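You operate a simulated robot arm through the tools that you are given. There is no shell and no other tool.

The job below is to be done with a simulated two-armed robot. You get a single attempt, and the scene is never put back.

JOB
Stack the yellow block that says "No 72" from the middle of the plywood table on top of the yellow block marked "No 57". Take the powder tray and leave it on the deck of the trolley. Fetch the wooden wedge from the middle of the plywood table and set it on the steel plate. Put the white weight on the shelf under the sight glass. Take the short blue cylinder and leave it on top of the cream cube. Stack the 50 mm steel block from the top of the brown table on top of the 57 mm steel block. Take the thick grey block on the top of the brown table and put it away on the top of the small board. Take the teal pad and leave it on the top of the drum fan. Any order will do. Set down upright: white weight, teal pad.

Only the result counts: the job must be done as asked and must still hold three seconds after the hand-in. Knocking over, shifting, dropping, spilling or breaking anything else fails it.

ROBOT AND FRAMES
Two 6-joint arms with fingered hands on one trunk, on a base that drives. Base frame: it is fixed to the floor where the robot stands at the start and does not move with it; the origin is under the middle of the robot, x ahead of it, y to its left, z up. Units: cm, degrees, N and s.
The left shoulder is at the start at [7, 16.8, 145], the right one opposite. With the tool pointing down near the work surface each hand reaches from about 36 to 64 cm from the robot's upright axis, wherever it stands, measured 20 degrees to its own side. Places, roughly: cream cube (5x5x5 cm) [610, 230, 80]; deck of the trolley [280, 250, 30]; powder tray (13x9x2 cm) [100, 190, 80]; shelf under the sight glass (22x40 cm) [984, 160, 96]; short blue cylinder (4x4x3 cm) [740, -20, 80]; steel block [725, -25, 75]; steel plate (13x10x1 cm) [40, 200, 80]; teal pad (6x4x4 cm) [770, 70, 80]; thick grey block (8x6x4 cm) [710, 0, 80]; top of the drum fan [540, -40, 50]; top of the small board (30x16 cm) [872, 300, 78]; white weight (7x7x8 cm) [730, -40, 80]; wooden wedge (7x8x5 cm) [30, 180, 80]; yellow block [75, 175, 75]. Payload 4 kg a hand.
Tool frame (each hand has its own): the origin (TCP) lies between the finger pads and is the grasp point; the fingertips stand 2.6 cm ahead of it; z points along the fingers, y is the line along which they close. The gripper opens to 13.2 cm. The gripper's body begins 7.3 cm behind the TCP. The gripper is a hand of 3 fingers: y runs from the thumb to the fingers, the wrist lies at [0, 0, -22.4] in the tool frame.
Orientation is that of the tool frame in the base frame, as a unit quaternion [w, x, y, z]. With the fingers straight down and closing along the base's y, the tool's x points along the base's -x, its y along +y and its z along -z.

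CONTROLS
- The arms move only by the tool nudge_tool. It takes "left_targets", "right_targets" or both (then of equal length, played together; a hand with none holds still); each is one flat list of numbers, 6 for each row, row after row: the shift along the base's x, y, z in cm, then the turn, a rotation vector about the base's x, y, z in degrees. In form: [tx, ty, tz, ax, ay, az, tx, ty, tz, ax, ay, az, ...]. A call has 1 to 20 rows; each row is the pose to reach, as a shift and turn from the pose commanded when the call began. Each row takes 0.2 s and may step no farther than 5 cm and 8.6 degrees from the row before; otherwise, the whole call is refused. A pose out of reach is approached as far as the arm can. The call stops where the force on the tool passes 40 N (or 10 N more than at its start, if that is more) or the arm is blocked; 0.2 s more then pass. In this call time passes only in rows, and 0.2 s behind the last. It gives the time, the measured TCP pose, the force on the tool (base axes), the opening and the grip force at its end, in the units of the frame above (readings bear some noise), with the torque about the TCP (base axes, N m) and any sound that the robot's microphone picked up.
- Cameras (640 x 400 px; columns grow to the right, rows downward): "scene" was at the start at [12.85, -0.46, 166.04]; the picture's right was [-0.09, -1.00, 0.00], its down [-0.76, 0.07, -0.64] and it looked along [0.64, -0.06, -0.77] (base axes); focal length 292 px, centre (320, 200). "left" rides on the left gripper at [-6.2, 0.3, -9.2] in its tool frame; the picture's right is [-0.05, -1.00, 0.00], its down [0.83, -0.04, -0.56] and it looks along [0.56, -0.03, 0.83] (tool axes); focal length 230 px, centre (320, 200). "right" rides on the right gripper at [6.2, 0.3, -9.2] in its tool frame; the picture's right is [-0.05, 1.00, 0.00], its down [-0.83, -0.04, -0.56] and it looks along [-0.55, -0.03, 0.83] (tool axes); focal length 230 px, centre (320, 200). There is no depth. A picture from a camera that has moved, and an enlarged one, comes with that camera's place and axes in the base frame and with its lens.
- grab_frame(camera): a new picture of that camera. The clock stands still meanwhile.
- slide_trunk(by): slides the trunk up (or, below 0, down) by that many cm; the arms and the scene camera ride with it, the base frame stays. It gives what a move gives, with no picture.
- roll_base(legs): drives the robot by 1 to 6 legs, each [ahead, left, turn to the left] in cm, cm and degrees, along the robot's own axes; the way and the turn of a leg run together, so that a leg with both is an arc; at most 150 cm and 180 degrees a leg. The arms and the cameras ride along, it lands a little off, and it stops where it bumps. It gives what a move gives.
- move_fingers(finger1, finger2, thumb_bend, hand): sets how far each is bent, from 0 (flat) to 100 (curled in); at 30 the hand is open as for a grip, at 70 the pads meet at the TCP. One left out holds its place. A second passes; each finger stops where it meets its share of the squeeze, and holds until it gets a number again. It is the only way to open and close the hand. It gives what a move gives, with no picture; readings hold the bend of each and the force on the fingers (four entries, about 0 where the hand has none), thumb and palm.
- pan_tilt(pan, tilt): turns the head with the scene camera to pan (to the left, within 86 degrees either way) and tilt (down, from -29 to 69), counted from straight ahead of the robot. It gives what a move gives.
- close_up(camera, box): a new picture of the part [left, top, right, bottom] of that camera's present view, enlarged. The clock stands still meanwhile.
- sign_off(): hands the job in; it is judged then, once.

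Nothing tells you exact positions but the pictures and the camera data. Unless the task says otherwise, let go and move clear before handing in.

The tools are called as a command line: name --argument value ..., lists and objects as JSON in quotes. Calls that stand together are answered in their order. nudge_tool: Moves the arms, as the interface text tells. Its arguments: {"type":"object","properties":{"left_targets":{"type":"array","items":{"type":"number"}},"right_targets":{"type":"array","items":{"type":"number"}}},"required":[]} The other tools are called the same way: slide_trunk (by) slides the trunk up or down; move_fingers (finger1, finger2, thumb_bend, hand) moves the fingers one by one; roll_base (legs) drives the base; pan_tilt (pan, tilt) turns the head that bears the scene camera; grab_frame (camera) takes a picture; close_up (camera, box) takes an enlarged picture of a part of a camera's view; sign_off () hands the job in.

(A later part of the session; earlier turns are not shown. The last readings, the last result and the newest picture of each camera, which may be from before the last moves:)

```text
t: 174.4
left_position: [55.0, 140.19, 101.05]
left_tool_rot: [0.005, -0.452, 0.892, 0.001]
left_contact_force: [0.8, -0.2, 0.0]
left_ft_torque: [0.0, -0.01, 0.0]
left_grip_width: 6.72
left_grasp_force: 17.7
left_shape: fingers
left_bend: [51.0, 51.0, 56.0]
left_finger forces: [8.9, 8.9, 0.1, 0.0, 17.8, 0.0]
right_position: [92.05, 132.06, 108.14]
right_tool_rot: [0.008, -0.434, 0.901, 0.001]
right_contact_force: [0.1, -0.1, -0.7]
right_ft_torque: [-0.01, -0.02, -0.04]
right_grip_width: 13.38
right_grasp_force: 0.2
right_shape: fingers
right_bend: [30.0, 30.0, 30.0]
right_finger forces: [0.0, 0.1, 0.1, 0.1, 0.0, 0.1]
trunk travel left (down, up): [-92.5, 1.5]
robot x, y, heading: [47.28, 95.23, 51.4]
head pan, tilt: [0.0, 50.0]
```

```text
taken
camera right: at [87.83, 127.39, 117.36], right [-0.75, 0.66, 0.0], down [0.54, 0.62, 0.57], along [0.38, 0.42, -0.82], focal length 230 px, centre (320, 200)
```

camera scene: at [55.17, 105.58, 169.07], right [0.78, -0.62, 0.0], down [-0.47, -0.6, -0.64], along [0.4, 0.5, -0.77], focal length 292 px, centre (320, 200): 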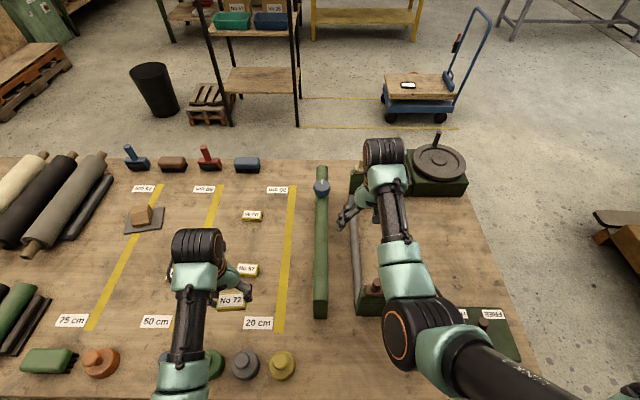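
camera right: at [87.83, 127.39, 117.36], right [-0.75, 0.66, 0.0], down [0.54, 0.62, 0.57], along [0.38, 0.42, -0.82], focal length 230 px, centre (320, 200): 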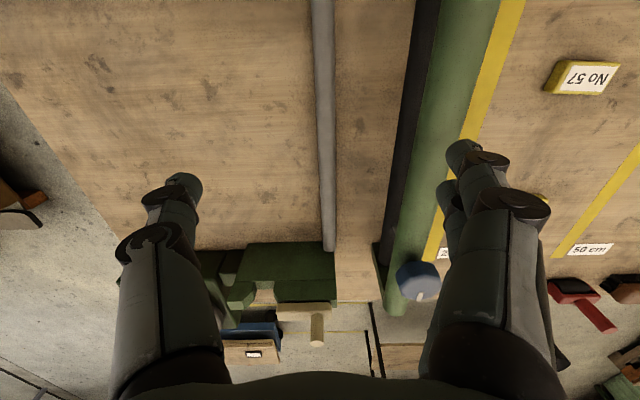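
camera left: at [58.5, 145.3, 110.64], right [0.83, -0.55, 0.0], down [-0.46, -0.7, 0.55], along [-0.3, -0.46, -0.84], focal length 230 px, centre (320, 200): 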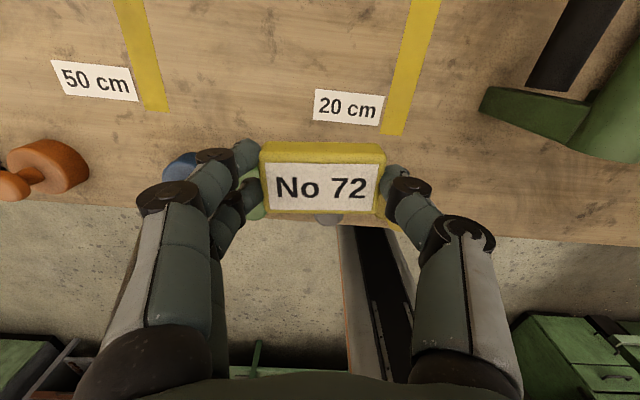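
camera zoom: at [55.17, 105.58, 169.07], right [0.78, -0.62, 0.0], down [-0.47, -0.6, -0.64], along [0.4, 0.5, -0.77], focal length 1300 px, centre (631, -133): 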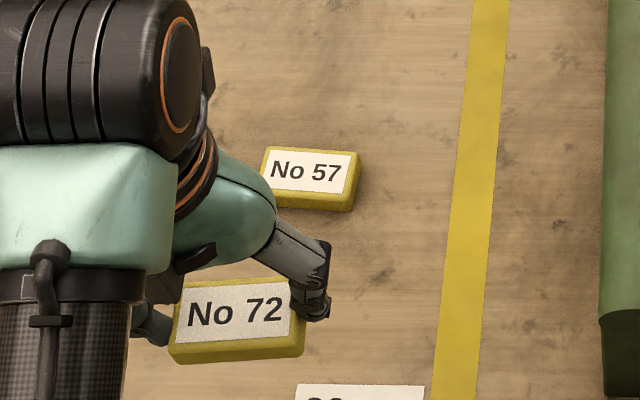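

No 57's top centre is at about (64.2, 154.0), turned roughly −4° from my axis. I'll bring No 72 over it, turning the hand −6.5° to match.

slide_trunk --by -6

nudge_tool --left_targets '[2.3, 3.45, 0, 0, 0, -1.6, 4.6, 6.9, 0, 0, 0, -3.2, 6.9, 10.35, 0, 0, 0, -4.8, 9.2, 13.8, 0, 0, 0, -6.5]'

grab_frame --camera "left"

close_up --camera "scene" --box '[200, 210, 320, 300]'

```text
t: 175.4
left_position: [55.04, 140.3, 95.09]
left_tool_rot: [0.005, -0.451, 0.892, 0.003]
left_contact_force: [-0.1, 0.2, -0.4]
left_ft_torque: [0.0, -0.02, 0.0]
left_grip_width: 6.72
left_grasp_force: 17.7
left_shape: fingers
left_bend: [51.0, 51.0, 56.0]
left_finger forces: [8.8, 8.8, 0.1, 0.1, 17.9, 0.1]
right_position: [92.19, 132.04, 102.22]
right_tool_rot: [0.008, -0.434, 0.901, 0.0]
right_contact_force: [0.6, 0.0, 0.1]
right_ft_torque: [0.03, 0.01, 0.01]
right_grip_width: 13.4
right_grasp_force: 0.0
right_shape: fingers
right_bend: [30.0, 30.0, 30.0]
right_finger forces: [0.1, 0.0, 0.0, 0.1, 0.0, 0.1]
trunk travel left (down, up): [-86.5, 7.5]
robot x, y, heading: [46.8, 95.85, 51.6]
head pan, tilt: [0.0, 50.0]
```

```text
t: 176.4
left_position: [64.51, 154.31, 94.9]
left_tool_rot: [0.004, -0.399, 0.917, 0.0]
left_contact_force: [-0.3, 0.1, -1.1]
left_ft_torque: [-0.01, 0.01, -0.02]
left_grip_width: 6.75
left_grasp_force: 18.1
left_shape: fingers
left_bend: [51.0, 51.0, 56.0]
left_finger forces: [8.9, 8.9, 0.1, 0.0, 17.8, 0.0]
right_position: [92.38, 132.28, 101.93]
right_tool_rot: [0.008, -0.434, 0.901, 0.0]
right_contact_force: [0.3, -0.6, -1.2]
right_ft_torque: [-0.02, 0.02, -0.03]
right_grip_width: 13.43
right_grasp_force: 0.1
right_shape: fingers
right_bend: [30.0, 30.0, 30.0]
right_finger forces: [0.0, 0.0, 0.1, 0.0, 0.0, 0.1]
trunk travel left (down, up): [-86.5, 7.5]
robot x, y, heading: [47.28, 95.54, 51.6]
head pan, tilt: [0.0, 50.0]
```

```text
taken
camera left: at [68.46, 158.96, 104.37], right [0.77, -0.64, 0.0], down [-0.54, -0.64, 0.55], along [-0.35, -0.42, -0.84], focal length 230 px, centre (320, 200)
```

left: 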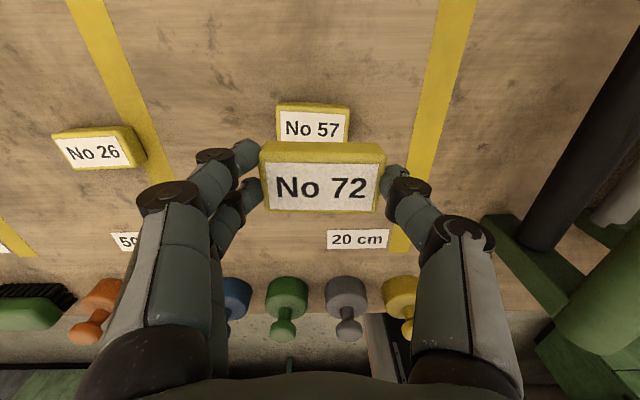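

```text
4.44 times, centred on (260, 255) of scene
camera zoom: at [55.52, 106.0, 163.02], right [0.78, -0.62, 0.0], down [-0.48, -0.6, -0.64], along [0.4, 0.5, -0.77], focal length 1300 px, centre (587, -44)
```

zoom: 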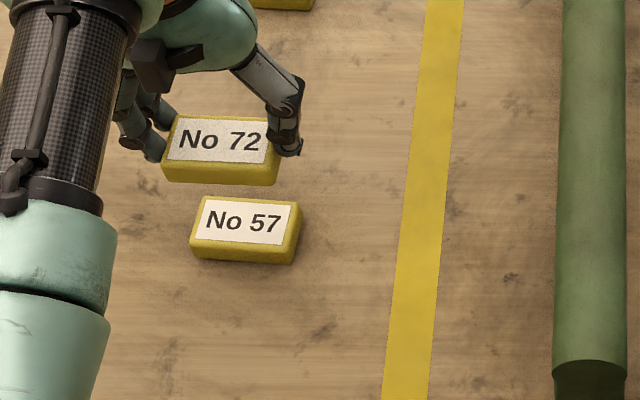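

No 72 is almost exactly above No 57 and aligned; I'll shift 0.5 cm left and lower until contact.

nudge_tool --left_targets '[-0.45, 0.3, -3, 0, 0, 0, -0.45, 0.3, -6, 0, 0, 0, -0.45, 0.3, -7, 0, 0, 0]'

close_up --camera "scene" --box '[200, 210, 320, 300]'

grab_frame --camera "left"

```text
t: 177.2
left_position: [63.87, 154.59, 87.9]
left_tool_rot: [0.005, -0.399, 0.917, 0.001]
left_contact_force: [0.4, 0.5, -0.1]
left_ft_torque: [-0.01, 0.02, -0.01]
left_grip_width: 6.72
left_grasp_force: 17.8
left_shape: fingers
left_bend: [51.0, 51.0, 56.0]
left_finger forces: [8.8, 8.9, 0.0, 0.0, 17.8, 0.0]
right_position: [92.18, 132.14, 102.21]
right_tool_rot: [0.008, -0.434, 0.901, 0.0]
right_contact_force: [0.0, 0.4, 0.5]
right_ft_torque: [0.03, -0.04, -0.04]
right_grip_width: 13.41
right_grasp_force: 0.0
right_shape: fingers
right_bend: [30.0, 30.0, 30.0]
right_finger forces: [0.0, 0.0, 0.2, 0.1, 0.0, 0.0]
trunk travel left (down, up): [-86.5, 7.5]
robot x, y, heading: [46.97, 95.62, 51.6]
head pan, tilt: [0.0, 50.0]
```

```text
4.44 times, centred on (260, 255) of scene
camera zoom: at [55.33, 105.71, 163.05], right [0.78, -0.62, 0.0], down [-0.48, -0.6, -0.64], along [0.4, 0.5, -0.77], focal length 1300 px, centre (587, -44)
```

zoom: 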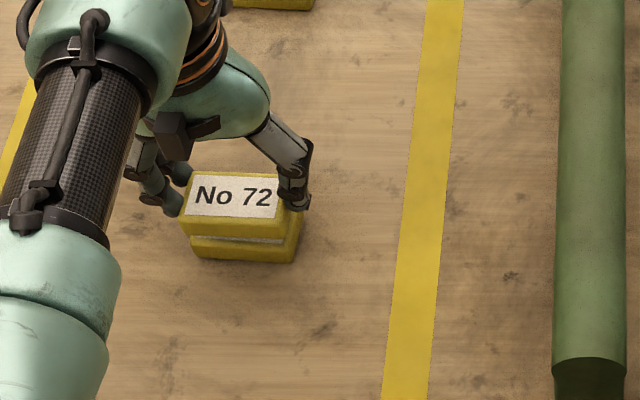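

```text
taken
camera left: at [67.89, 159.24, 97.41], right [0.77, -0.64, 0.0], down [-0.54, -0.64, 0.55], along [-0.35, -0.42, -0.84], focal length 230 px, centre (320, 200)
```

left: 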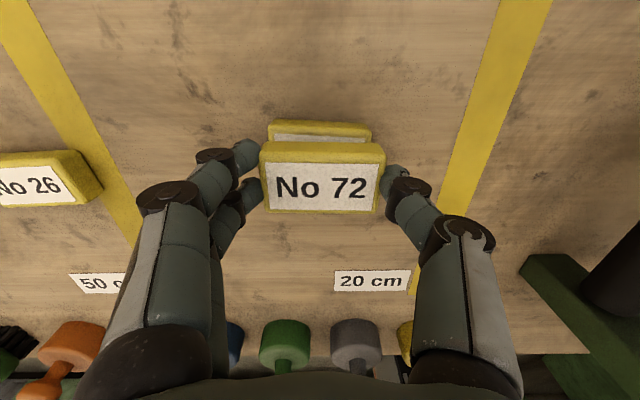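

Well aligned with about 1 cm gap left. Lowering in small steps.

nudge_tool --left_targets '[0, 0, -0.4, 0, 0, 0, 0, 0, -0.7, 0, 0, 0]'

nudge_tool --left_targets '[0, 0, -0.2, 0, 0, 0, 0, 0, -0.4, 0, 0, 0]'

close_up --camera "scene" --box '[220, 230, 300, 290]'

```text
t: 177.8
left_position: [63.87, 154.52, 87.31]
left_tool_rot: [0.003, -0.4, 0.917, 0.002]
left_contact_force: [-0.5, 0.6, 0.2]
left_ft_torque: [0.02, -0.03, -0.04]
left_grip_width: 6.73
left_grasp_force: 17.5
left_shape: fingers
left_bend: [51.0, 51.0, 56.0]
left_finger forces: [8.9, 8.9, 0.1, 0.0, 17.8, 0.0]
right_position: [92.25, 132.05, 102.24]
right_tool_rot: [0.008, -0.433, 0.901, 0.001]
right_contact_force: [0.3, 0.3, -0.2]
right_ft_torque: [-0.02, 0.02, 0.01]
right_grip_width: 13.4
right_grasp_force: 0.0
right_shape: fingers
right_bend: [30.0, 30.0, 30.0]
right_finger forces: [0.0, 0.1, 0.2, 0.0, 0.1, 0.1]
trunk travel left (down, up): [-86.5, 7.5]
robot x, y, heading: [47.01, 95.55, 51.6]
head pan, tilt: [0.0, 50.0]
```

```text
t: 178.4
left_position: [64.01, 154.47, 87.01]
left_tool_rot: [0.005, -0.399, 0.917, 0.001]
left_contact_force: [0.2, -0.2, 0.4]
left_ft_torque: [-0.01, 0.0, 0.01]
left_grip_width: 6.71
left_grasp_force: 18.2
left_shape: fingers
left_bend: [51.0, 51.0, 56.0]
left_finger forces: [8.9, 8.8, 0.1, 0.1, 17.8, 0.0]
right_position: [92.29, 132.18, 102.1]
right_tool_rot: [0.009, -0.433, 0.901, 0.0]
right_contact_force: [0.1, 0.3, -1.0]
right_ft_torque: [0.04, 0.01, -0.02]
right_grip_width: 13.42
right_grasp_force: 0.0
right_shape: fingers
right_bend: [30.0, 30.0, 30.0]
right_finger forces: [0.1, 0.0, 0.1, 0.0, 0.1, 0.0]
trunk travel left (down, up): [-86.5, 7.5]
robot x, y, heading: [47.05, 95.44, 51.7]
head pan, tilt: [0.0, 50.0]
```

```text
6.67 times, centred on (260, 260) of scene
camera zoom: at [55.34, 105.75, 163.05], right [0.78, -0.62, 0.0], down [-0.48, -0.6, -0.64], along [0.4, 0.5, -0.77], focal length 1949 px, centre (720, -200)
```

zoom: 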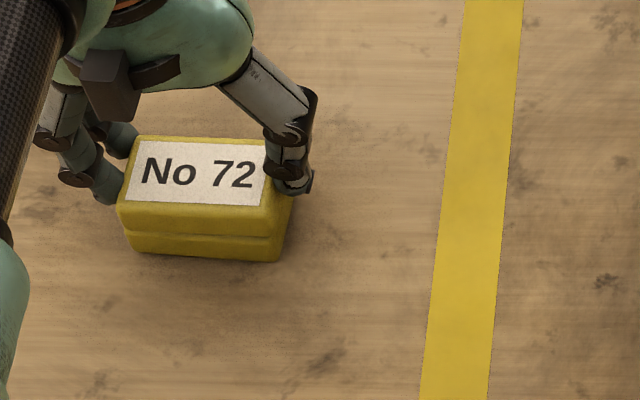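

Nearly touching. Two more small steps.

nudge_tool --left_targets '[0, 0, -0.15, 0, 0, 0, 0, 0, -0.3, 0, 0, 0]'

nudge_tool --left_targets '[0, 0, -0.15, 0, 0, 0, 0, 0, -0.25, 0, 0, 0]'

```text
t: 179.0
left_position: [63.91, 154.38, 86.64]
left_tool_rot: [0.005, -0.4, 0.917, 0.0]
left_contact_force: [-0.5, -0.1, -0.1]
left_ft_torque: [0.01, -0.02, 0.01]
left_grip_width: 6.7
left_grasp_force: 18.0
left_shape: fingers
left_bend: [51.0, 51.0, 56.0]
left_finger forces: [8.9, 8.9, 0.0, 0.1, 17.7, 0.0]
right_position: [92.23, 132.1, 102.06]
right_tool_rot: [0.009, -0.434, 0.901, 0.001]
right_contact_force: [-0.5, -0.1, -0.1]
right_ft_torque: [-0.05, 0.01, -0.04]
right_grip_width: 13.39
right_grasp_force: 0.1
right_shape: fingers
right_bend: [30.0, 30.0, 30.0]
right_finger forces: [0.0, 0.1, 0.0, 0.0, 0.1, 0.1]
trunk travel left (down, up): [-86.5, 7.5]
robot x, y, heading: [47.25, 95.44, 51.6]
head pan, tilt: [0.0, 50.0]
```

```text
t: 179.6
left_position: [63.89, 154.37, 86.34]
left_tool_rot: [0.005, -0.4, 0.917, 0.001]
left_contact_force: [0.4, -0.6, -0.8]
left_ft_torque: [0.01, -0.01, -0.02]
left_grip_width: 6.7
left_grasp_force: 17.7
left_shape: fingers
left_bend: [51.0, 51.0, 56.0]
left_finger forces: [8.9, 8.8, 0.0, 0.1, 17.9, 0.0]
right_position: [92.29, 132.19, 102.18]
right_tool_rot: [0.009, -0.434, 0.901, 0.0]
right_contact_force: [0.8, 0.2, -0.4]
right_ft_torque: [0.01, -0.04, 0.03]
right_grip_width: 13.38
right_grasp_force: 0.1
right_shape: fingers
right_bend: [30.0, 30.0, 30.0]
right_finger forces: [0.1, 0.0, 0.0, 0.1, 0.0, 0.1]
trunk travel left (down, up): [-86.5, 7.5]
robot x, y, heading: [47.15, 95.57, 51.7]
head pan, tilt: [0.0, 50.0]
```

nudge_tool --left_targets '[0, 0, -0.15, 0, 0, 0, 0, 0, -0.3, 0, 0, 0]'

close_up --camera "scene" --box '[230, 240, 280, 280]'

```text
t: 180.2
left_position: [63.88, 154.39, 86.26]
left_tool_rot: [0.006, -0.399, 0.917, 0.002]
left_contact_force: [0.1, 0.5, 3.5]
left_ft_torque: [-0.02, -0.08, 0.0]
left_grip_width: 6.7
left_grasp_force: 19.0
left_shape: fingers
left_bend: [51.0, 51.0, 56.0]
left_finger forces: [8.9, 9.0, 0.1, 0.1, 18.2, 0.0]
right_position: [92.22, 132.22, 102.11]
right_tool_rot: [0.009, -0.434, 0.901, 0.001]
right_contact_force: [-1.1, -0.3, 0.2]
right_ft_torque: [0.04, 0.02, -0.02]
right_grip_width: 13.37
right_grasp_force: 0.1
right_shape: fingers
right_bend: [30.0, 30.0, 30.0]
right_finger forces: [0.0, 0.1, 0.0, 0.0, 0.1, 0.0]
trunk travel left (down, up): [-86.5, 7.5]
robot x, y, heading: [47.11, 95.81, 51.7]
head pan, tilt: [0.0, 50.0]
```

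```text
10.00 times, centred on (255, 260) of scene
camera zoom: at [55.31, 105.63, 163.07], right [0.78, -0.62, 0.0], down [-0.48, -0.6, -0.64], along [0.4, 0.5, -0.77], focal length 2924 px, centre (970, -400)
```

zoom: 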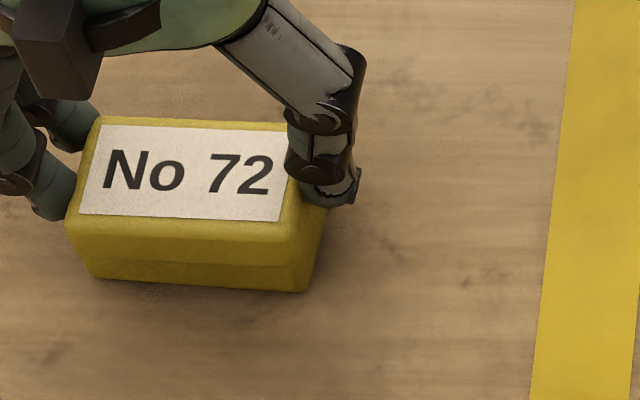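

Contact (3.5 N) with the two blocks flush. Releasing and rising straight up.

move_fingers --hand "left" --finger1 44 --finger2 44 --thumb_bend 46

move_fingers --hand "left" --finger1 30 --finger2 30 --thumb_bend 30

nudge_tool --left_targets '[0, 0, 3, 0, 0, 0, 0, 0, 7, 0, 0, 0, 0, 0, 10, 0, 0, 0, -2, -3, 10, 0, 0, 0, -4, -6, 10, 0, 0, 0, -6, -9, 10, 0, 0, 0]'

grab_frame --camera "left"

close_up --camera "scene" --box '[200, 200, 320, 290]'

```text
t: 181.2
left_position: [63.83, 154.33, 86.1]
left_tool_rot: [0.005, -0.4, 0.917, 0.002]
left_contact_force: [0.5, -0.7, 0.2]
left_ft_torque: [-0.01, 0.04, -0.02]
left_grip_width: 8.4
left_grasp_force: 0.0
left_shape: fingers
left_bend: [44.0, 44.0, 46.0]
left_finger forces: [0.1, 0.1, 0.0, 0.1, 0.0, 0.0]
right_position: [92.24, 132.14, 102.04]
right_tool_rot: [0.008, -0.434, 0.901, 0.001]
right_contact_force: [0.5, -1.2, -0.4]
right_ft_torque: [-0.02, -0.03, -0.04]
right_grip_width: 13.39
right_grasp_force: 0.0
right_shape: fingers
right_bend: [30.0, 30.0, 30.0]
right_finger forces: [0.0, 0.0, 0.0, 0.1, 0.0, 0.0]
trunk travel left (down, up): [-86.5, 7.5]
robot x, y, heading: [47.28, 95.47, 51.7]
head pan, tilt: [0.0, 50.0]
```

```text
t: 182.2
left_position: [63.78, 154.44, 86.09]
left_tool_rot: [0.005, -0.4, 0.917, 0.0]
left_contact_force: [0.1, -0.1, -0.6]
left_ft_torque: [0.01, 0.01, -0.01]
left_grip_width: 13.41
left_grasp_force: 0.0
left_shape: fingers
left_bend: [30.0, 30.0, 30.0]
left_finger forces: [0.1, 0.0, 0.0, 0.1, 0.0, 0.1]
right_position: [92.31, 132.09, 102.07]
right_tool_rot: [0.009, -0.433, 0.901, 0.001]
right_contact_force: [-0.8, -0.3, 0.0]
right_ft_torque: [0.01, 0.01, 0.02]
right_grip_width: 13.42
right_grasp_force: 0.1
right_shape: fingers
right_bend: [30.0, 30.0, 30.0]
right_finger forces: [0.0, 0.0, 0.1, 0.0, 0.0, 0.0]
trunk travel left (down, up): [-86.5, 7.5]
robot x, y, heading: [47.26, 95.71, 51.7]
head pan, tilt: [0.0, 50.0]
```

```text
t: 183.6
left_position: [58.04, 145.07, 96.28]
left_tool_rot: [0.005, -0.399, 0.917, 0.001]
left_contact_force: [-0.3, -0.5, 0.0]
left_ft_torque: [0.0, 0.02, 0.0]
left_grip_width: 13.38
left_grasp_force: 0.1
left_shape: fingers
left_bend: [30.0, 30.0, 30.0]
left_finger forces: [0.0, 0.0, 0.1, 0.0, 0.0, 0.1]
right_position: [92.14, 131.99, 102.18]
right_tool_rot: [0.008, -0.434, 0.901, 0.002]
right_contact_force: [-0.9, -0.4, 0.0]
right_ft_torque: [0.01, -0.02, 0.01]
right_grip_width: 13.4
right_grasp_force: 0.1
right_shape: fingers
right_bend: [30.0, 30.0, 30.0]
right_finger forces: [0.0, 0.0, 0.1, 0.0, 0.0, 0.0]
trunk travel left (down, up): [-86.5, 7.5]
robot x, y, heading: [47.18, 95.8, 51.5]
head pan, tilt: [0.0, 50.0]
```

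```text
taken
camera left: at [61.98, 149.8, 105.69], right [0.77, -0.64, 0.0], down [-0.54, -0.64, 0.55], along [-0.35, -0.42, -0.84], focal length 230 px, centre (320, 200)
```

left: 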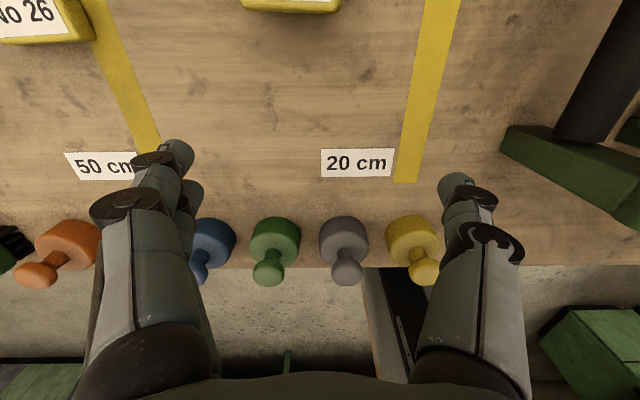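

```text
4.44 times, centred on (260, 245) of scene
camera zoom: at [55.3, 105.62, 163.06], right [0.78, -0.62, 0.0], down [-0.48, -0.6, -0.64], along [0.4, 0.5, -0.77], focal length 1300 px, centre (587, 0)
```

zoom: 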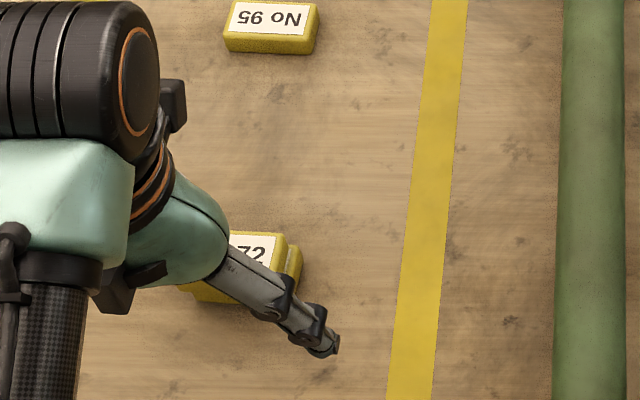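

The release looks clean, but I want to see the stack unobstructed; backing off from the table.

slide_trunk --by 6

roll_base --legs '[[-42, 0, 0]]'

close_up --camera "scene" --box '[200, 130, 320, 205]'

grab_frame --camera "scene"

```text
t: 184.6
left_position: [58.04, 145.17, 102.16]
left_tool_rot: [0.004, -0.4, 0.917, 0.002]
left_contact_force: [0.1, 0.7, -0.3]
left_ft_torque: [-0.01, -0.02, 0.02]
left_grip_width: 13.4
left_grasp_force: 0.0
left_shape: fingers
left_bend: [30.0, 30.0, 30.0]
left_finger forces: [0.0, 0.1, 0.1, 0.0, 0.1, 0.1]
right_position: [92.3, 132.19, 108.14]
right_tool_rot: [0.008, -0.434, 0.901, 0.0]
right_contact_force: [-0.4, -0.6, -0.1]
right_ft_torque: [0.03, -0.03, 0.02]
right_grip_width: 13.41
right_grasp_force: 0.1
right_shape: fingers
right_bend: [30.0, 30.0, 30.0]
right_finger forces: [0.1, 0.1, 0.1, 0.1, 0.1, 0.0]
trunk travel left (down, up): [-92.5, 1.5]
robot x, y, heading: [47.04, 95.37, 51.5]
head pan, tilt: [0.0, 50.0]
```

```text
t: 187.2
left_position: [31.9, 112.28, 102.07]
left_tool_rot: [0.005, -0.4, 0.916, 0.001]
left_contact_force: [-0.2, -0.2, -0.5]
left_ft_torque: [-0.03, 0.02, 0.02]
left_grip_width: 13.39
left_grasp_force: 0.2
left_shape: fingers
left_bend: [30.0, 30.0, 30.0]
left_finger forces: [0.1, 0.0, 0.0, 0.0, 0.0, 0.0]
right_position: [66.18, 99.29, 108.06]
right_tool_rot: [0.007, -0.434, 0.901, 0.0]
right_contact_force: [0.1, 0.5, 1.2]
right_ft_torque: [0.02, 0.0, 0.01]
right_grip_width: 13.38
right_grasp_force: 0.0
right_shape: fingers
right_bend: [30.0, 30.0, 30.0]
right_finger forces: [0.0, 0.0, 0.0, 0.1, 0.0, 0.0]
trunk travel left (down, up): [-92.5, 1.5]
robot x, y, heading: [21.17, 62.65, 51.9]
head pan, tilt: [0.0, 50.0]
```

```text
5.33 times, centred on (260, 168) of scene
camera zoom: at [29.39, 72.93, 169.03], right [0.79, -0.62, 0.0], down [-0.47, -0.6, -0.64], along [0.4, 0.5, -0.77], focal length 1560 px, centre (640, 373)
```

zoom: 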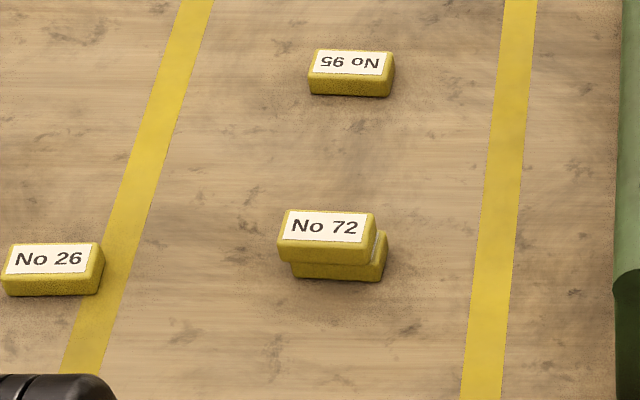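

```text
taken
camera scene: at [29.39, 72.93, 169.03], right [0.79, -0.62, 0.0], down [-0.47, -0.6, -0.64], along [0.4, 0.5, -0.77], focal length 292 px, centre (320, 200)
```

scene: 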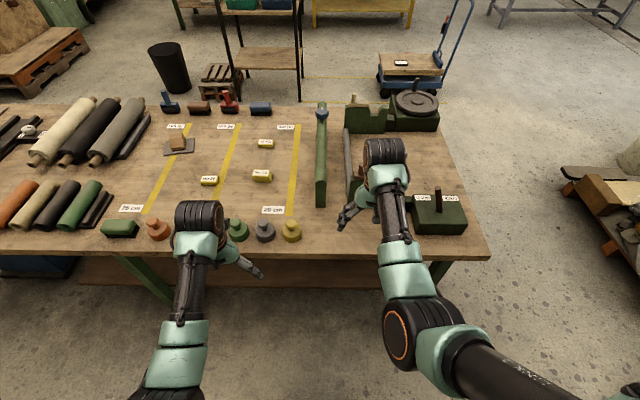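

No 72 sits stably on No 57 (about half a centimetre offset). The plywood-table work is done; next I'll go around the right end of the table and look for the way to the brown table at about x = 730.

roll_base --legs '[[0, -125, 0], [100, 0, 0], [50, 0, 0]]'

pan_tilt --pan -40 --tilt 25

grab_frame --camera "scene"

```text
t: 200.9
left_position: [222.77, 155.44, 102.28]
left_tool_rot: [0.005, -0.404, 0.915, 0.001]
left_contact_force: [-0.4, 0.2, -0.4]
left_ft_torque: [0.03, -0.01, 0.03]
left_grip_width: 13.41
left_grasp_force: 0.0
left_shape: fingers
left_bend: [30.0, 30.0, 30.0]
left_finger forces: [0.0, 0.0, 0.0, 0.0, 0.1, 0.0]
right_position: [257.09, 142.71, 108.14]
right_tool_rot: [0.009, -0.438, 0.899, 0.001]
right_contact_force: [0.1, 0.2, -0.2]
right_ft_torque: [0.01, 0.0, 0.02]
right_grip_width: 13.42
right_grasp_force: 0.0
right_shape: fingers
right_bend: [30.0, 30.0, 30.0]
right_finger forces: [0.0, 0.1, 0.0, 0.1, 0.0, 0.0]
trunk travel left (down, up): [-92.5, 1.5]
robot x, y, heading: [212.81, 105.8, 52.3]
head pan, tilt: [0.0, 50.0]
```

```text
t: 202.0
left_position: [222.84, 155.67, 102.18]
left_tool_rot: [0.005, -0.404, 0.915, 0.001]
left_contact_force: [0.0, -1.0, -0.8]
left_ft_torque: [0.02, 0.0, 0.04]
left_grip_width: 13.41
left_grasp_force: 0.1
left_shape: fingers
left_bend: [30.0, 30.0, 30.0]
left_finger forces: [0.0, 0.1, 0.1, 0.0, 0.0, 0.0]
right_position: [257.2, 142.89, 108.08]
right_tool_rot: [0.009, -0.438, 0.899, 0.0]
right_contact_force: [0.7, 0.0, -0.1]
right_ft_torque: [0.04, 0.01, 0.03]
right_grip_width: 13.39
right_grasp_force: 0.1
right_shape: fingers
right_bend: [30.0, 30.0, 30.0]
right_finger forces: [0.1, 0.1, 0.1, 0.1, 0.0, 0.0]
trunk travel left (down, up): [-92.5, 1.5]
robot x, y, heading: [212.6, 105.65, 52.2]
head pan, tilt: [-40.0, 25.0]
```

```text
taken
camera scene: at [224.77, 111.99, 172.8], right [0.21, -0.98, 0.0], down [-0.41, -0.09, -0.91], along [0.89, 0.19, -0.42], focal length 292 px, centre (320, 200)
```

scene: 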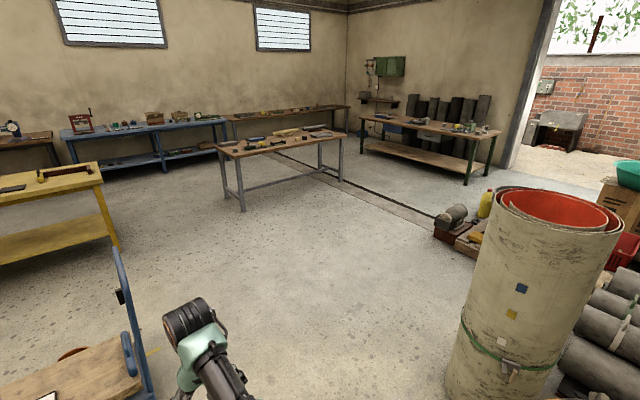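

I can see the grey-framed table in the middle, the brown table beyond it to the right, and the drum fan near the yellow jug. Zooming in on both tables.

close_up --camera "scene" --box '[340, 40, 520, 200]'

close_up --camera "scene" --box '[190, 90, 390, 220]'

close_up --camera "scene" --box '[400, 160, 560, 280]'

```text
2.50 times, centred on (430, 120) of scene
camera zoom: at [224.77, 111.99, 172.8], right [0.21, -0.98, 0.0], down [-0.41, -0.09, -0.91], along [0.89, 0.19, -0.42], focal length 731 px, centre (45, 400)
```

zoom: 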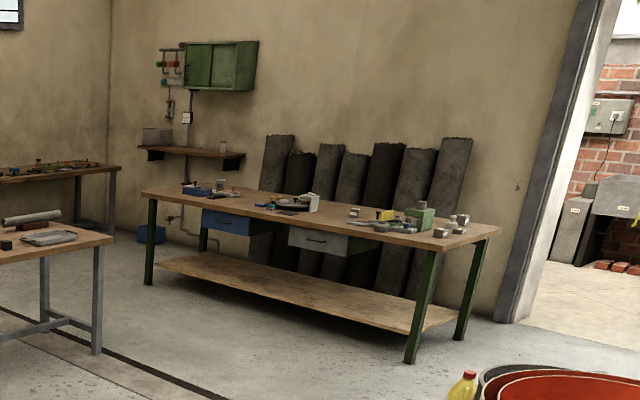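

```text
3.08 times, centred on (290, 155) of scene
camera zoom: at [224.77, 111.99, 172.8], right [0.21, -0.98, 0.0], down [-0.41, -0.09, -0.91], along [0.89, 0.19, -0.42], focal length 900 px, centre (412, 338)
```

zoom: 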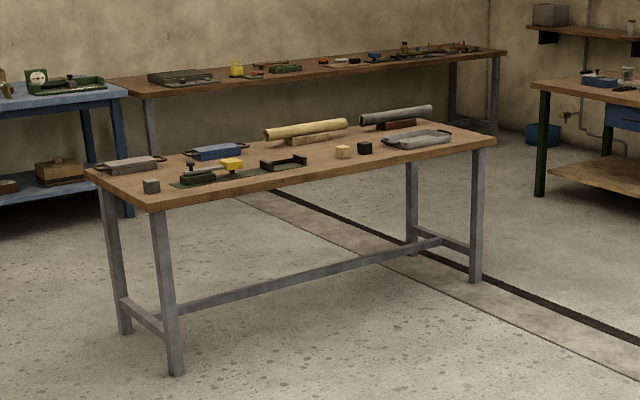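

```text
3.33 times, centred on (480, 220) of scene
camera zoom: at [224.77, 111.99, 172.8], right [0.21, -0.98, 0.0], down [-0.41, -0.09, -0.91], along [0.89, 0.19, -0.42], focal length 975 px, centre (-213, 133)
```

zoom: 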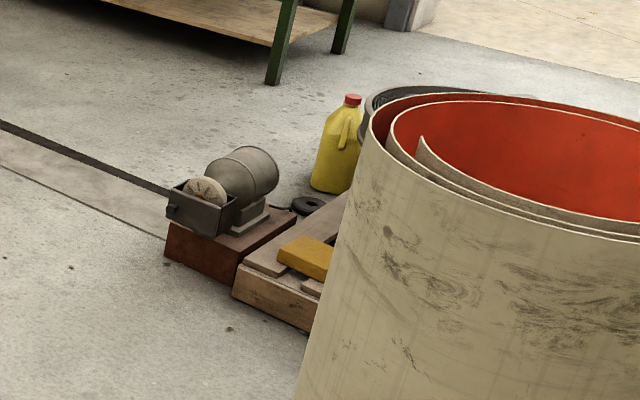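

The route runs past the pallet with the big paper drum. I'll tilt down to see how close the pallet is on my right-front.

pan_tilt --pan -45 --tilt 50

grab_frame --camera "scene"

```text
t: 202.9
left_position: [222.88, 155.59, 102.19]
left_tool_rot: [0.005, -0.403, 0.915, 0.001]
left_contact_force: [0.8, 0.2, -1.2]
left_ft_torque: [0.0, -0.04, 0.01]
left_grip_width: 13.42
left_grasp_force: 0.1
left_shape: fingers
left_bend: [30.0, 30.0, 30.0]
left_finger forces: [0.0, 0.0, 0.1, 0.0, 0.0, 0.1]
right_position: [257.31, 142.72, 108.14]
right_tool_rot: [0.009, -0.437, 0.899, 0.001]
right_contact_force: [-0.3, -0.2, -0.1]
right_ft_torque: [0.0, 0.02, 0.03]
right_grip_width: 13.41
right_grasp_force: 0.0
right_shape: fingers
right_bend: [30.0, 30.0, 30.0]
right_finger forces: [0.1, 0.0, 0.0, 0.1, 0.0, 0.0]
trunk travel left (down, up): [-92.5, 1.5]
robot x, y, heading: [212.44, 105.58, 52.1]
head pan, tilt: [-45.0, 50.0]
```

```text
taken
camera scene: at [223.44, 111.03, 169.06], right [0.12, -0.99, 0.0], down [-0.76, -0.1, -0.64], along [0.64, 0.08, -0.77], focal length 292 px, centre (320, 200)
```

scene: 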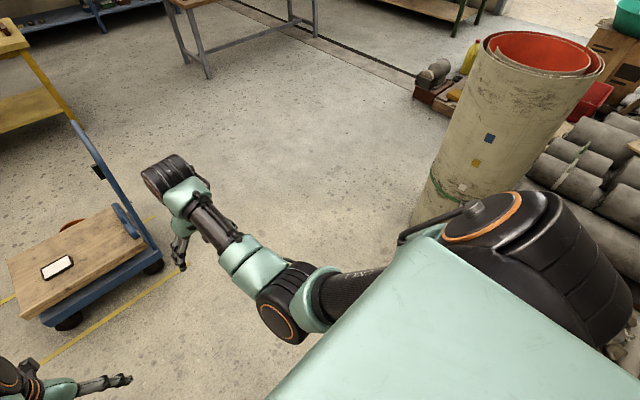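

The free corridor lies between the trolley and the drum pallet. I'll go forward, turn to face +x, and drive along y ≈ 150 toward the tables.

roll_base --legs '[[42, 0, 0], [0, 0, -52], [0, 10, 0], [150, 0, 0], [140, 0, 0]]'

pan_tilt --pan -20 --tilt 25

grab_frame --camera "scene"

```text
t: 222.2
left_position: [573.93, 170.63, 102.14]
left_tool_rot: [0.005, 0.039, 0.999, -0.001]
left_contact_force: [0.2, -0.2, -0.4]
left_ft_torque: [-0.03, -0.04, 0.02]
left_grip_width: 13.4
left_grasp_force: 0.0
left_shape: fingers
left_bend: [30.0, 30.0, 30.0]
left_finger forces: [0.0, 0.0, 0.1, 0.0, 0.0, 0.1]
right_position: [584.97, 135.64, 108.0]
right_tool_rot: [0.007, 0.003, 1.0, -0.003]
right_contact_force: [-0.5, -0.5, -0.6]
right_ft_torque: [-0.01, -0.02, -0.01]
right_grip_width: 13.41
right_grasp_force: 0.1
right_shape: fingers
right_bend: [30.0, 30.0, 30.0]
right_finger forces: [0.0, 0.0, 0.0, 0.0, 0.0, 0.1]
trunk travel left (down, up): [-92.5, 1.5]
robot x, y, heading: [528.34, 148.2, -0.1]
head pan, tilt: [-45.0, 50.0]
```

```text
t: 223.1
left_position: [574.02, 170.58, 102.03]
left_tool_rot: [0.004, 0.039, 0.999, -0.001]
left_contact_force: [-0.2, -0.5, 0.5]
left_ft_torque: [-0.01, 0.03, -0.02]
left_grip_width: 13.4
left_grasp_force: 0.2
left_shape: fingers
left_bend: [30.0, 30.0, 30.0]
left_finger forces: [0.1, 0.0, 0.0, 0.0, 0.0, 0.0]
right_position: [585.07, 135.53, 108.04]
right_tool_rot: [0.008, 0.003, 1.0, -0.004]
right_contact_force: [-0.6, -0.6, -0.5]
right_ft_torque: [0.0, -0.02, 0.0]
right_grip_width: 13.42
right_grasp_force: 0.2
right_shape: fingers
right_bend: [30.0, 30.0, 30.0]
right_finger forces: [0.0, 0.0, 0.0, 0.0, 0.0, 0.0]
trunk travel left (down, up): [-92.5, 1.5]
robot x, y, heading: [528.93, 148.17, -0.1]
head pan, tilt: [-20.0, 25.0]
```

```text
taken
camera scene: at [542.31, 145.32, 172.79], right [-0.34, -0.94, 0.0], down [-0.4, 0.15, -0.91], along [0.85, -0.31, -0.42], focal length 292 px, centre (320, 200)
```

scene: 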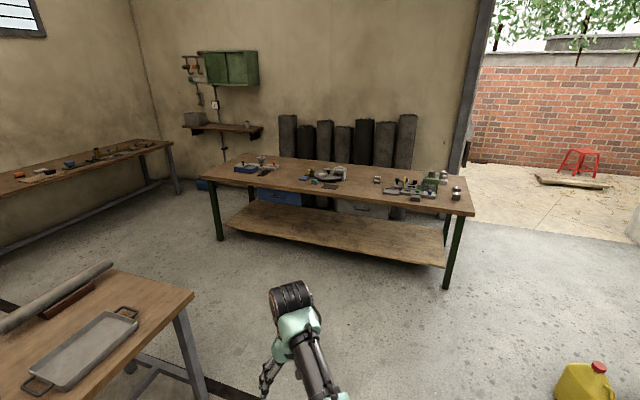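

The brown table is ahead with its items; its front edge runs at about 49.5°. Zooming into its right part.

close_up --camera "scene" --box '[360, 160, 480, 220]'

close_up --camera "scene" --box '[220, 145, 360, 215]'

close_up --camera "scene" --box '[170, 40, 270, 150]'

```text
5.33 times, centred on (420, 190) of scene
camera zoom: at [542.31, 145.32, 172.79], right [-0.34, -0.94, 0.0], down [-0.4, 0.15, -0.91], along [0.85, -0.31, -0.42], focal length 1560 px, centre (-213, 253)
```

zoom: 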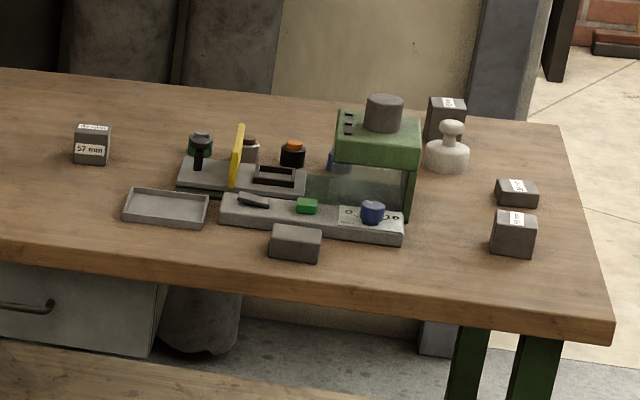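

```text
4.57 times, centred on (290, 180) of scene
camera zoom: at [542.31, 145.32, 172.79], right [-0.34, -0.94, 0.0], down [-0.4, 0.15, -0.91], along [0.85, -0.31, -0.42], focal length 1337 px, centre (457, 291)
```

zoom: 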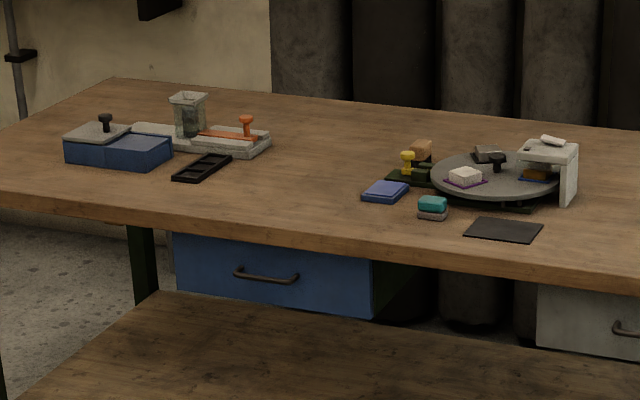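

```text
3.64 times, centred on (220, 95) of scene
camera zoom: at [542.31, 145.32, 172.79], right [-0.34, -0.94, 0.0], down [-0.4, 0.15, -0.91], along [0.85, -0.31, -0.42], focal length 1063 px, centre (684, 582)
```

zoom: 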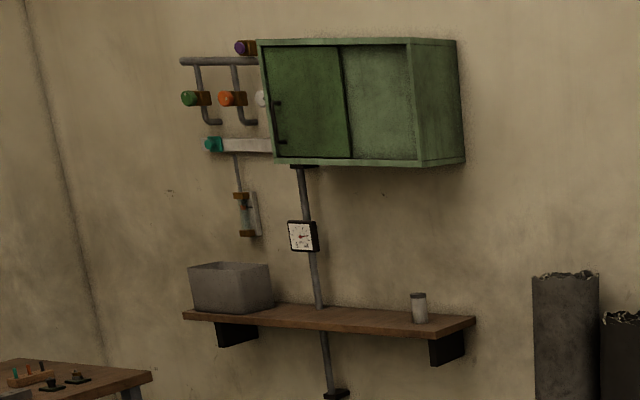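

I see the 57 mm block at the left, several labelled steel blocks at the right end, the grey block in front, the white weight at the back, and the teal pad farther left. I'll face the table squarely and approach its right part to read the labels.

roll_base --legs '[[0, 0, -40.5], [145, 3, 0]]'

pan_tilt --pan 0 --tilt 40

grab_frame --camera "scene"

```text
t: 232.1
left_position: [688.38, 45.37, 102.23]
left_tool_rot: [0.004, 0.377, 0.926, -0.003]
left_contact_force: [0.4, 0.6, 0.5]
left_ft_torque: [0.01, 0.03, 0.02]
left_grip_width: 13.4
left_grasp_force: 0.1
left_shape: fingers
left_bend: [30.0, 30.0, 30.0]
left_finger forces: [0.1, 0.0, 0.0, 0.0, 0.0, 0.1]
right_position: [674.35, 11.28, 108.06]
right_tool_rot: [0.006, 0.343, 0.939, -0.006]
right_contact_force: [-0.2, 0.8, 0.4]
right_ft_torque: [0.03, 0.01, 0.0]
right_grip_width: 13.42
right_grasp_force: 0.1
right_shape: fingers
right_bend: [30.0, 30.0, 30.0]
right_finger forces: [0.0, 0.0, 0.0, 0.0, 0.1, 0.1]
trunk travel left (down, up): [-92.5, 1.5]
robot x, y, heading: [639.35, 57.37, -40.0]
head pan, tilt: [-20.0, 25.0]
```

```text
t: 232.9
left_position: [688.41, 45.27, 102.11]
left_tool_rot: [0.004, 0.377, 0.926, -0.002]
left_contact_force: [0.6, 1.1, -0.1]
left_ft_torque: [-0.02, 0.01, 0.02]
left_grip_width: 13.41
left_grasp_force: 0.1
left_shape: fingers
left_bend: [30.0, 30.0, 30.0]
left_finger forces: [0.0, 0.0, 0.0, 0.0, 0.0, 0.1]
right_position: [674.44, 11.24, 108.11]
right_tool_rot: [0.006, 0.343, 0.939, -0.005]
right_contact_force: [-0.1, 0.4, 0.2]
right_ft_torque: [0.03, -0.02, -0.02]
right_grip_width: 13.4
right_grasp_force: 0.1
right_shape: fingers
right_bend: [30.0, 30.0, 30.0]
right_finger forces: [0.1, 0.0, 0.0, 0.1, 0.1, 0.0]
trunk travel left (down, up): [-92.5, 1.5]
robot x, y, heading: [639.4, 57.21, -39.7]
head pan, tilt: [0.0, 40.0]
```

```text
taken
camera scene: at [649.59, 48.82, 170.47], right [-0.64, -0.77, 0.0], down [-0.49, 0.41, -0.77], along [0.59, -0.49, -0.64], focal length 292 px, centre (320, 200)
```

scene: 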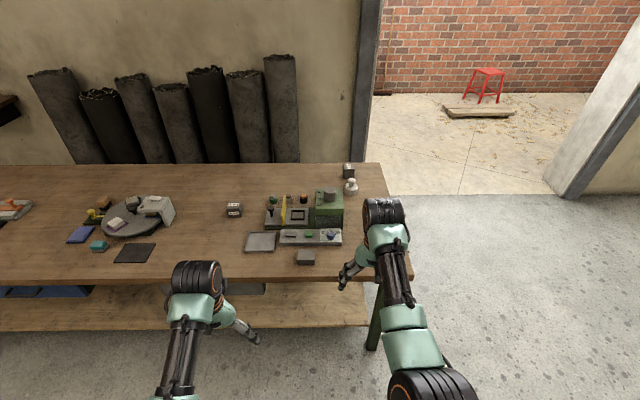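

Squared up with the table, its edge about 78 cm ahead. Zooming in to read the steel-block labels and spot the blue cylinder.

close_up --camera "scene" --box '[215, 150, 415, 275]'

close_up --camera "scene" --box '[260, 180, 360, 245]'

grab_frame --camera "right"

```text
3.20 times, centred on (315, 212) of scene
camera zoom: at [649.59, 48.82, 170.47], right [-0.64, -0.77, 0.0], down [-0.49, 0.41, -0.77], along [0.59, -0.49, -0.64], focal length 936 px, centre (336, 160)
```

zoom: 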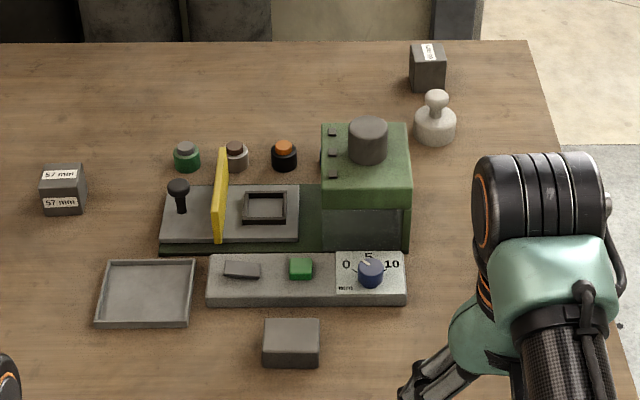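

```text
6.15 times, centred on (310, 212) of scene
camera zoom: at [649.59, 48.82, 170.47], right [-0.64, -0.77, 0.0], down [-0.49, 0.41, -0.77], along [0.59, -0.49, -0.64], focal length 1799 px, centre (382, 123)
```

zoom: 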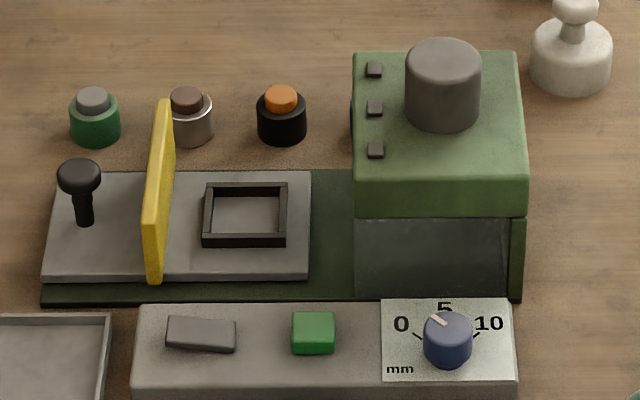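

```text
taken
camera right: at [669.81, 15.64, 117.28], right [0.68, 0.73, -0.01], down [0.6, -0.56, 0.57], along [0.41, -0.39, -0.82], focal length 230 px, centre (320, 200)
```

right: 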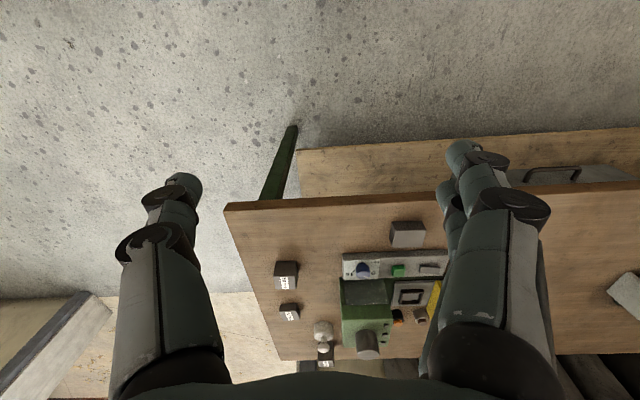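

The short blue cylinder must be the one hidden behind the green press (next to the three jars). Reading the labels of the right-hand blocks through the right hand's camera.

close_up --camera "right" --box '[250, 240, 350, 390]'

close_up --camera "right" --box '[265, 250, 315, 325]'

close_up --camera "scene" --box '[330, 155, 370, 200]'

```text
2.67 times, centred on (300, 315) of right
camera zoom: at [669.81, 15.64, 117.28], right [0.68, 0.73, -0.01], down [0.6, -0.56, 0.57], along [0.41, -0.39, -0.82], focal length 614 px, centre (373, -107)
```

zoom: 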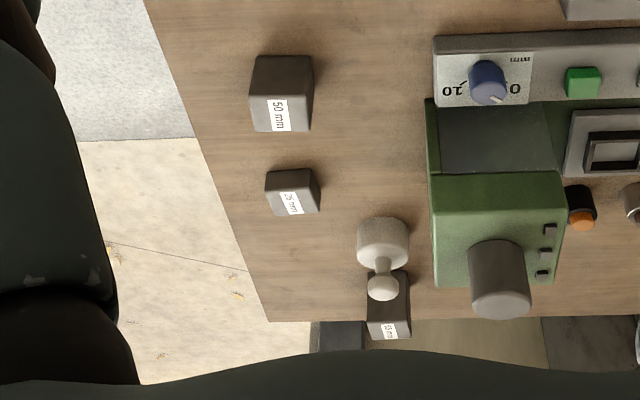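

```text
5.33 times, centred on (290, 288) of right
camera zoom: at [669.81, 15.64, 117.28], right [0.68, 0.73, -0.01], down [0.6, -0.56, 0.57], along [0.41, -0.39, -0.82], focal length 1227 px, centre (480, -267)
```

zoom: 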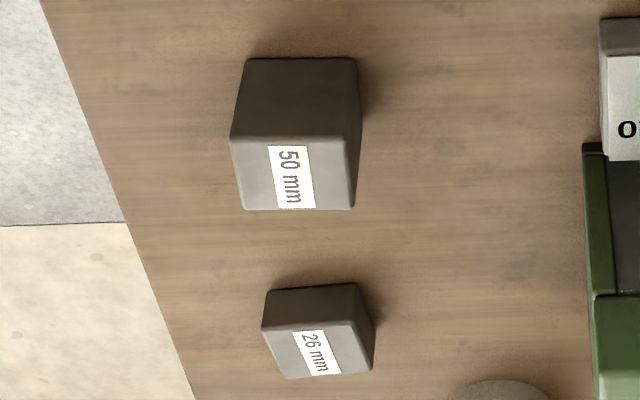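

```text
8.89 times, centred on (350, 178) of scene
camera zoom: at [649.59, 48.82, 170.47], right [-0.64, -0.77, 0.0], down [-0.49, 0.41, -0.77], along [0.59, -0.49, -0.64], focal length 2599 px, centre (53, 400)
```

zoom: 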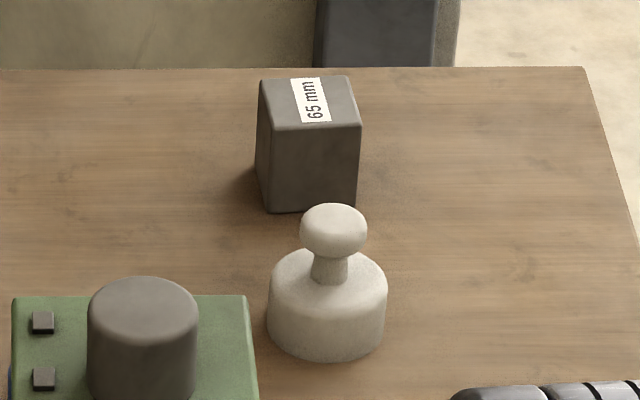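

The 50 mm block is the front-right cube (about (698, −22)); 57 mm is the left one, the tall one is 65 mm. I'll drive in and bring the right hand over the 50 mm block.

nudge_tool --right_targets '[-3.2, -3.8, 0, 0, 0, 0, -6.4, -7.7, 0, 0, 0, 0]'

roll_base --legs '[[46, 0, 0]]'

grab_frame --camera "right"

grab_frame --camera "scene"

```text
refused: row 2 steps farther than a row can; nothing moved
```

```text
t: 235.6
left_position: [722.52, 17.83, 102.12]
left_tool_rot: [0.004, 0.372, 0.928, -0.002]
left_contact_force: [0.2, 0.3, -0.7]
left_ft_torque: [-0.04, 0.02, 0.01]
left_grip_width: 13.39
left_grasp_force: 0.0
left_shape: fingers
left_bend: [30.0, 30.0, 30.0]
left_finger forces: [0.0, 0.1, 0.0, 0.1, 0.0, 0.0]
right_position: [708.91, -16.24, 108.24]
right_tool_rot: [0.007, 0.338, 0.941, -0.007]
right_contact_force: [-0.1, -0.1, -0.1]
right_ft_torque: [-0.01, 0.0, 0.0]
right_grip_width: 13.39
right_grasp_force: 0.1
right_shape: fingers
right_bend: [30.0, 30.0, 30.0]
right_finger forces: [0.0, 0.0, 0.1, 0.0, 0.1, 0.0]
trunk travel left (down, up): [-92.5, 1.5]
robot x, y, heading: [672.98, 28.75, -39.0]
head pan, tilt: [0.0, 40.0]
```

```text
taken
camera right: at [704.22, -11.97, 117.37], right [0.68, 0.74, -0.01], down [0.61, -0.55, 0.57], along [0.42, -0.39, -0.82], focal length 230 px, centre (320, 200)
```

right: 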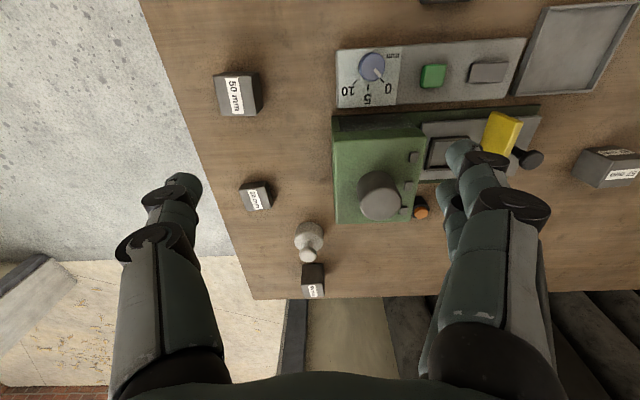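

```text
taken
camera scene: at [683.56, 21.01, 170.49], right [-0.63, -0.78, 0.0], down [-0.5, 0.41, -0.77], along [0.59, -0.48, -0.64], focal length 292 px, centre (320, 200)
```

scene: 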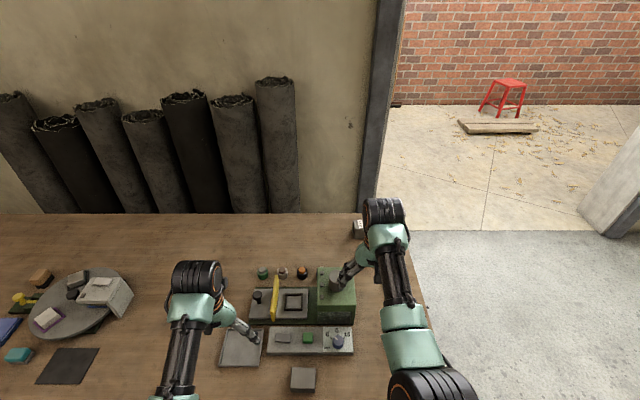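

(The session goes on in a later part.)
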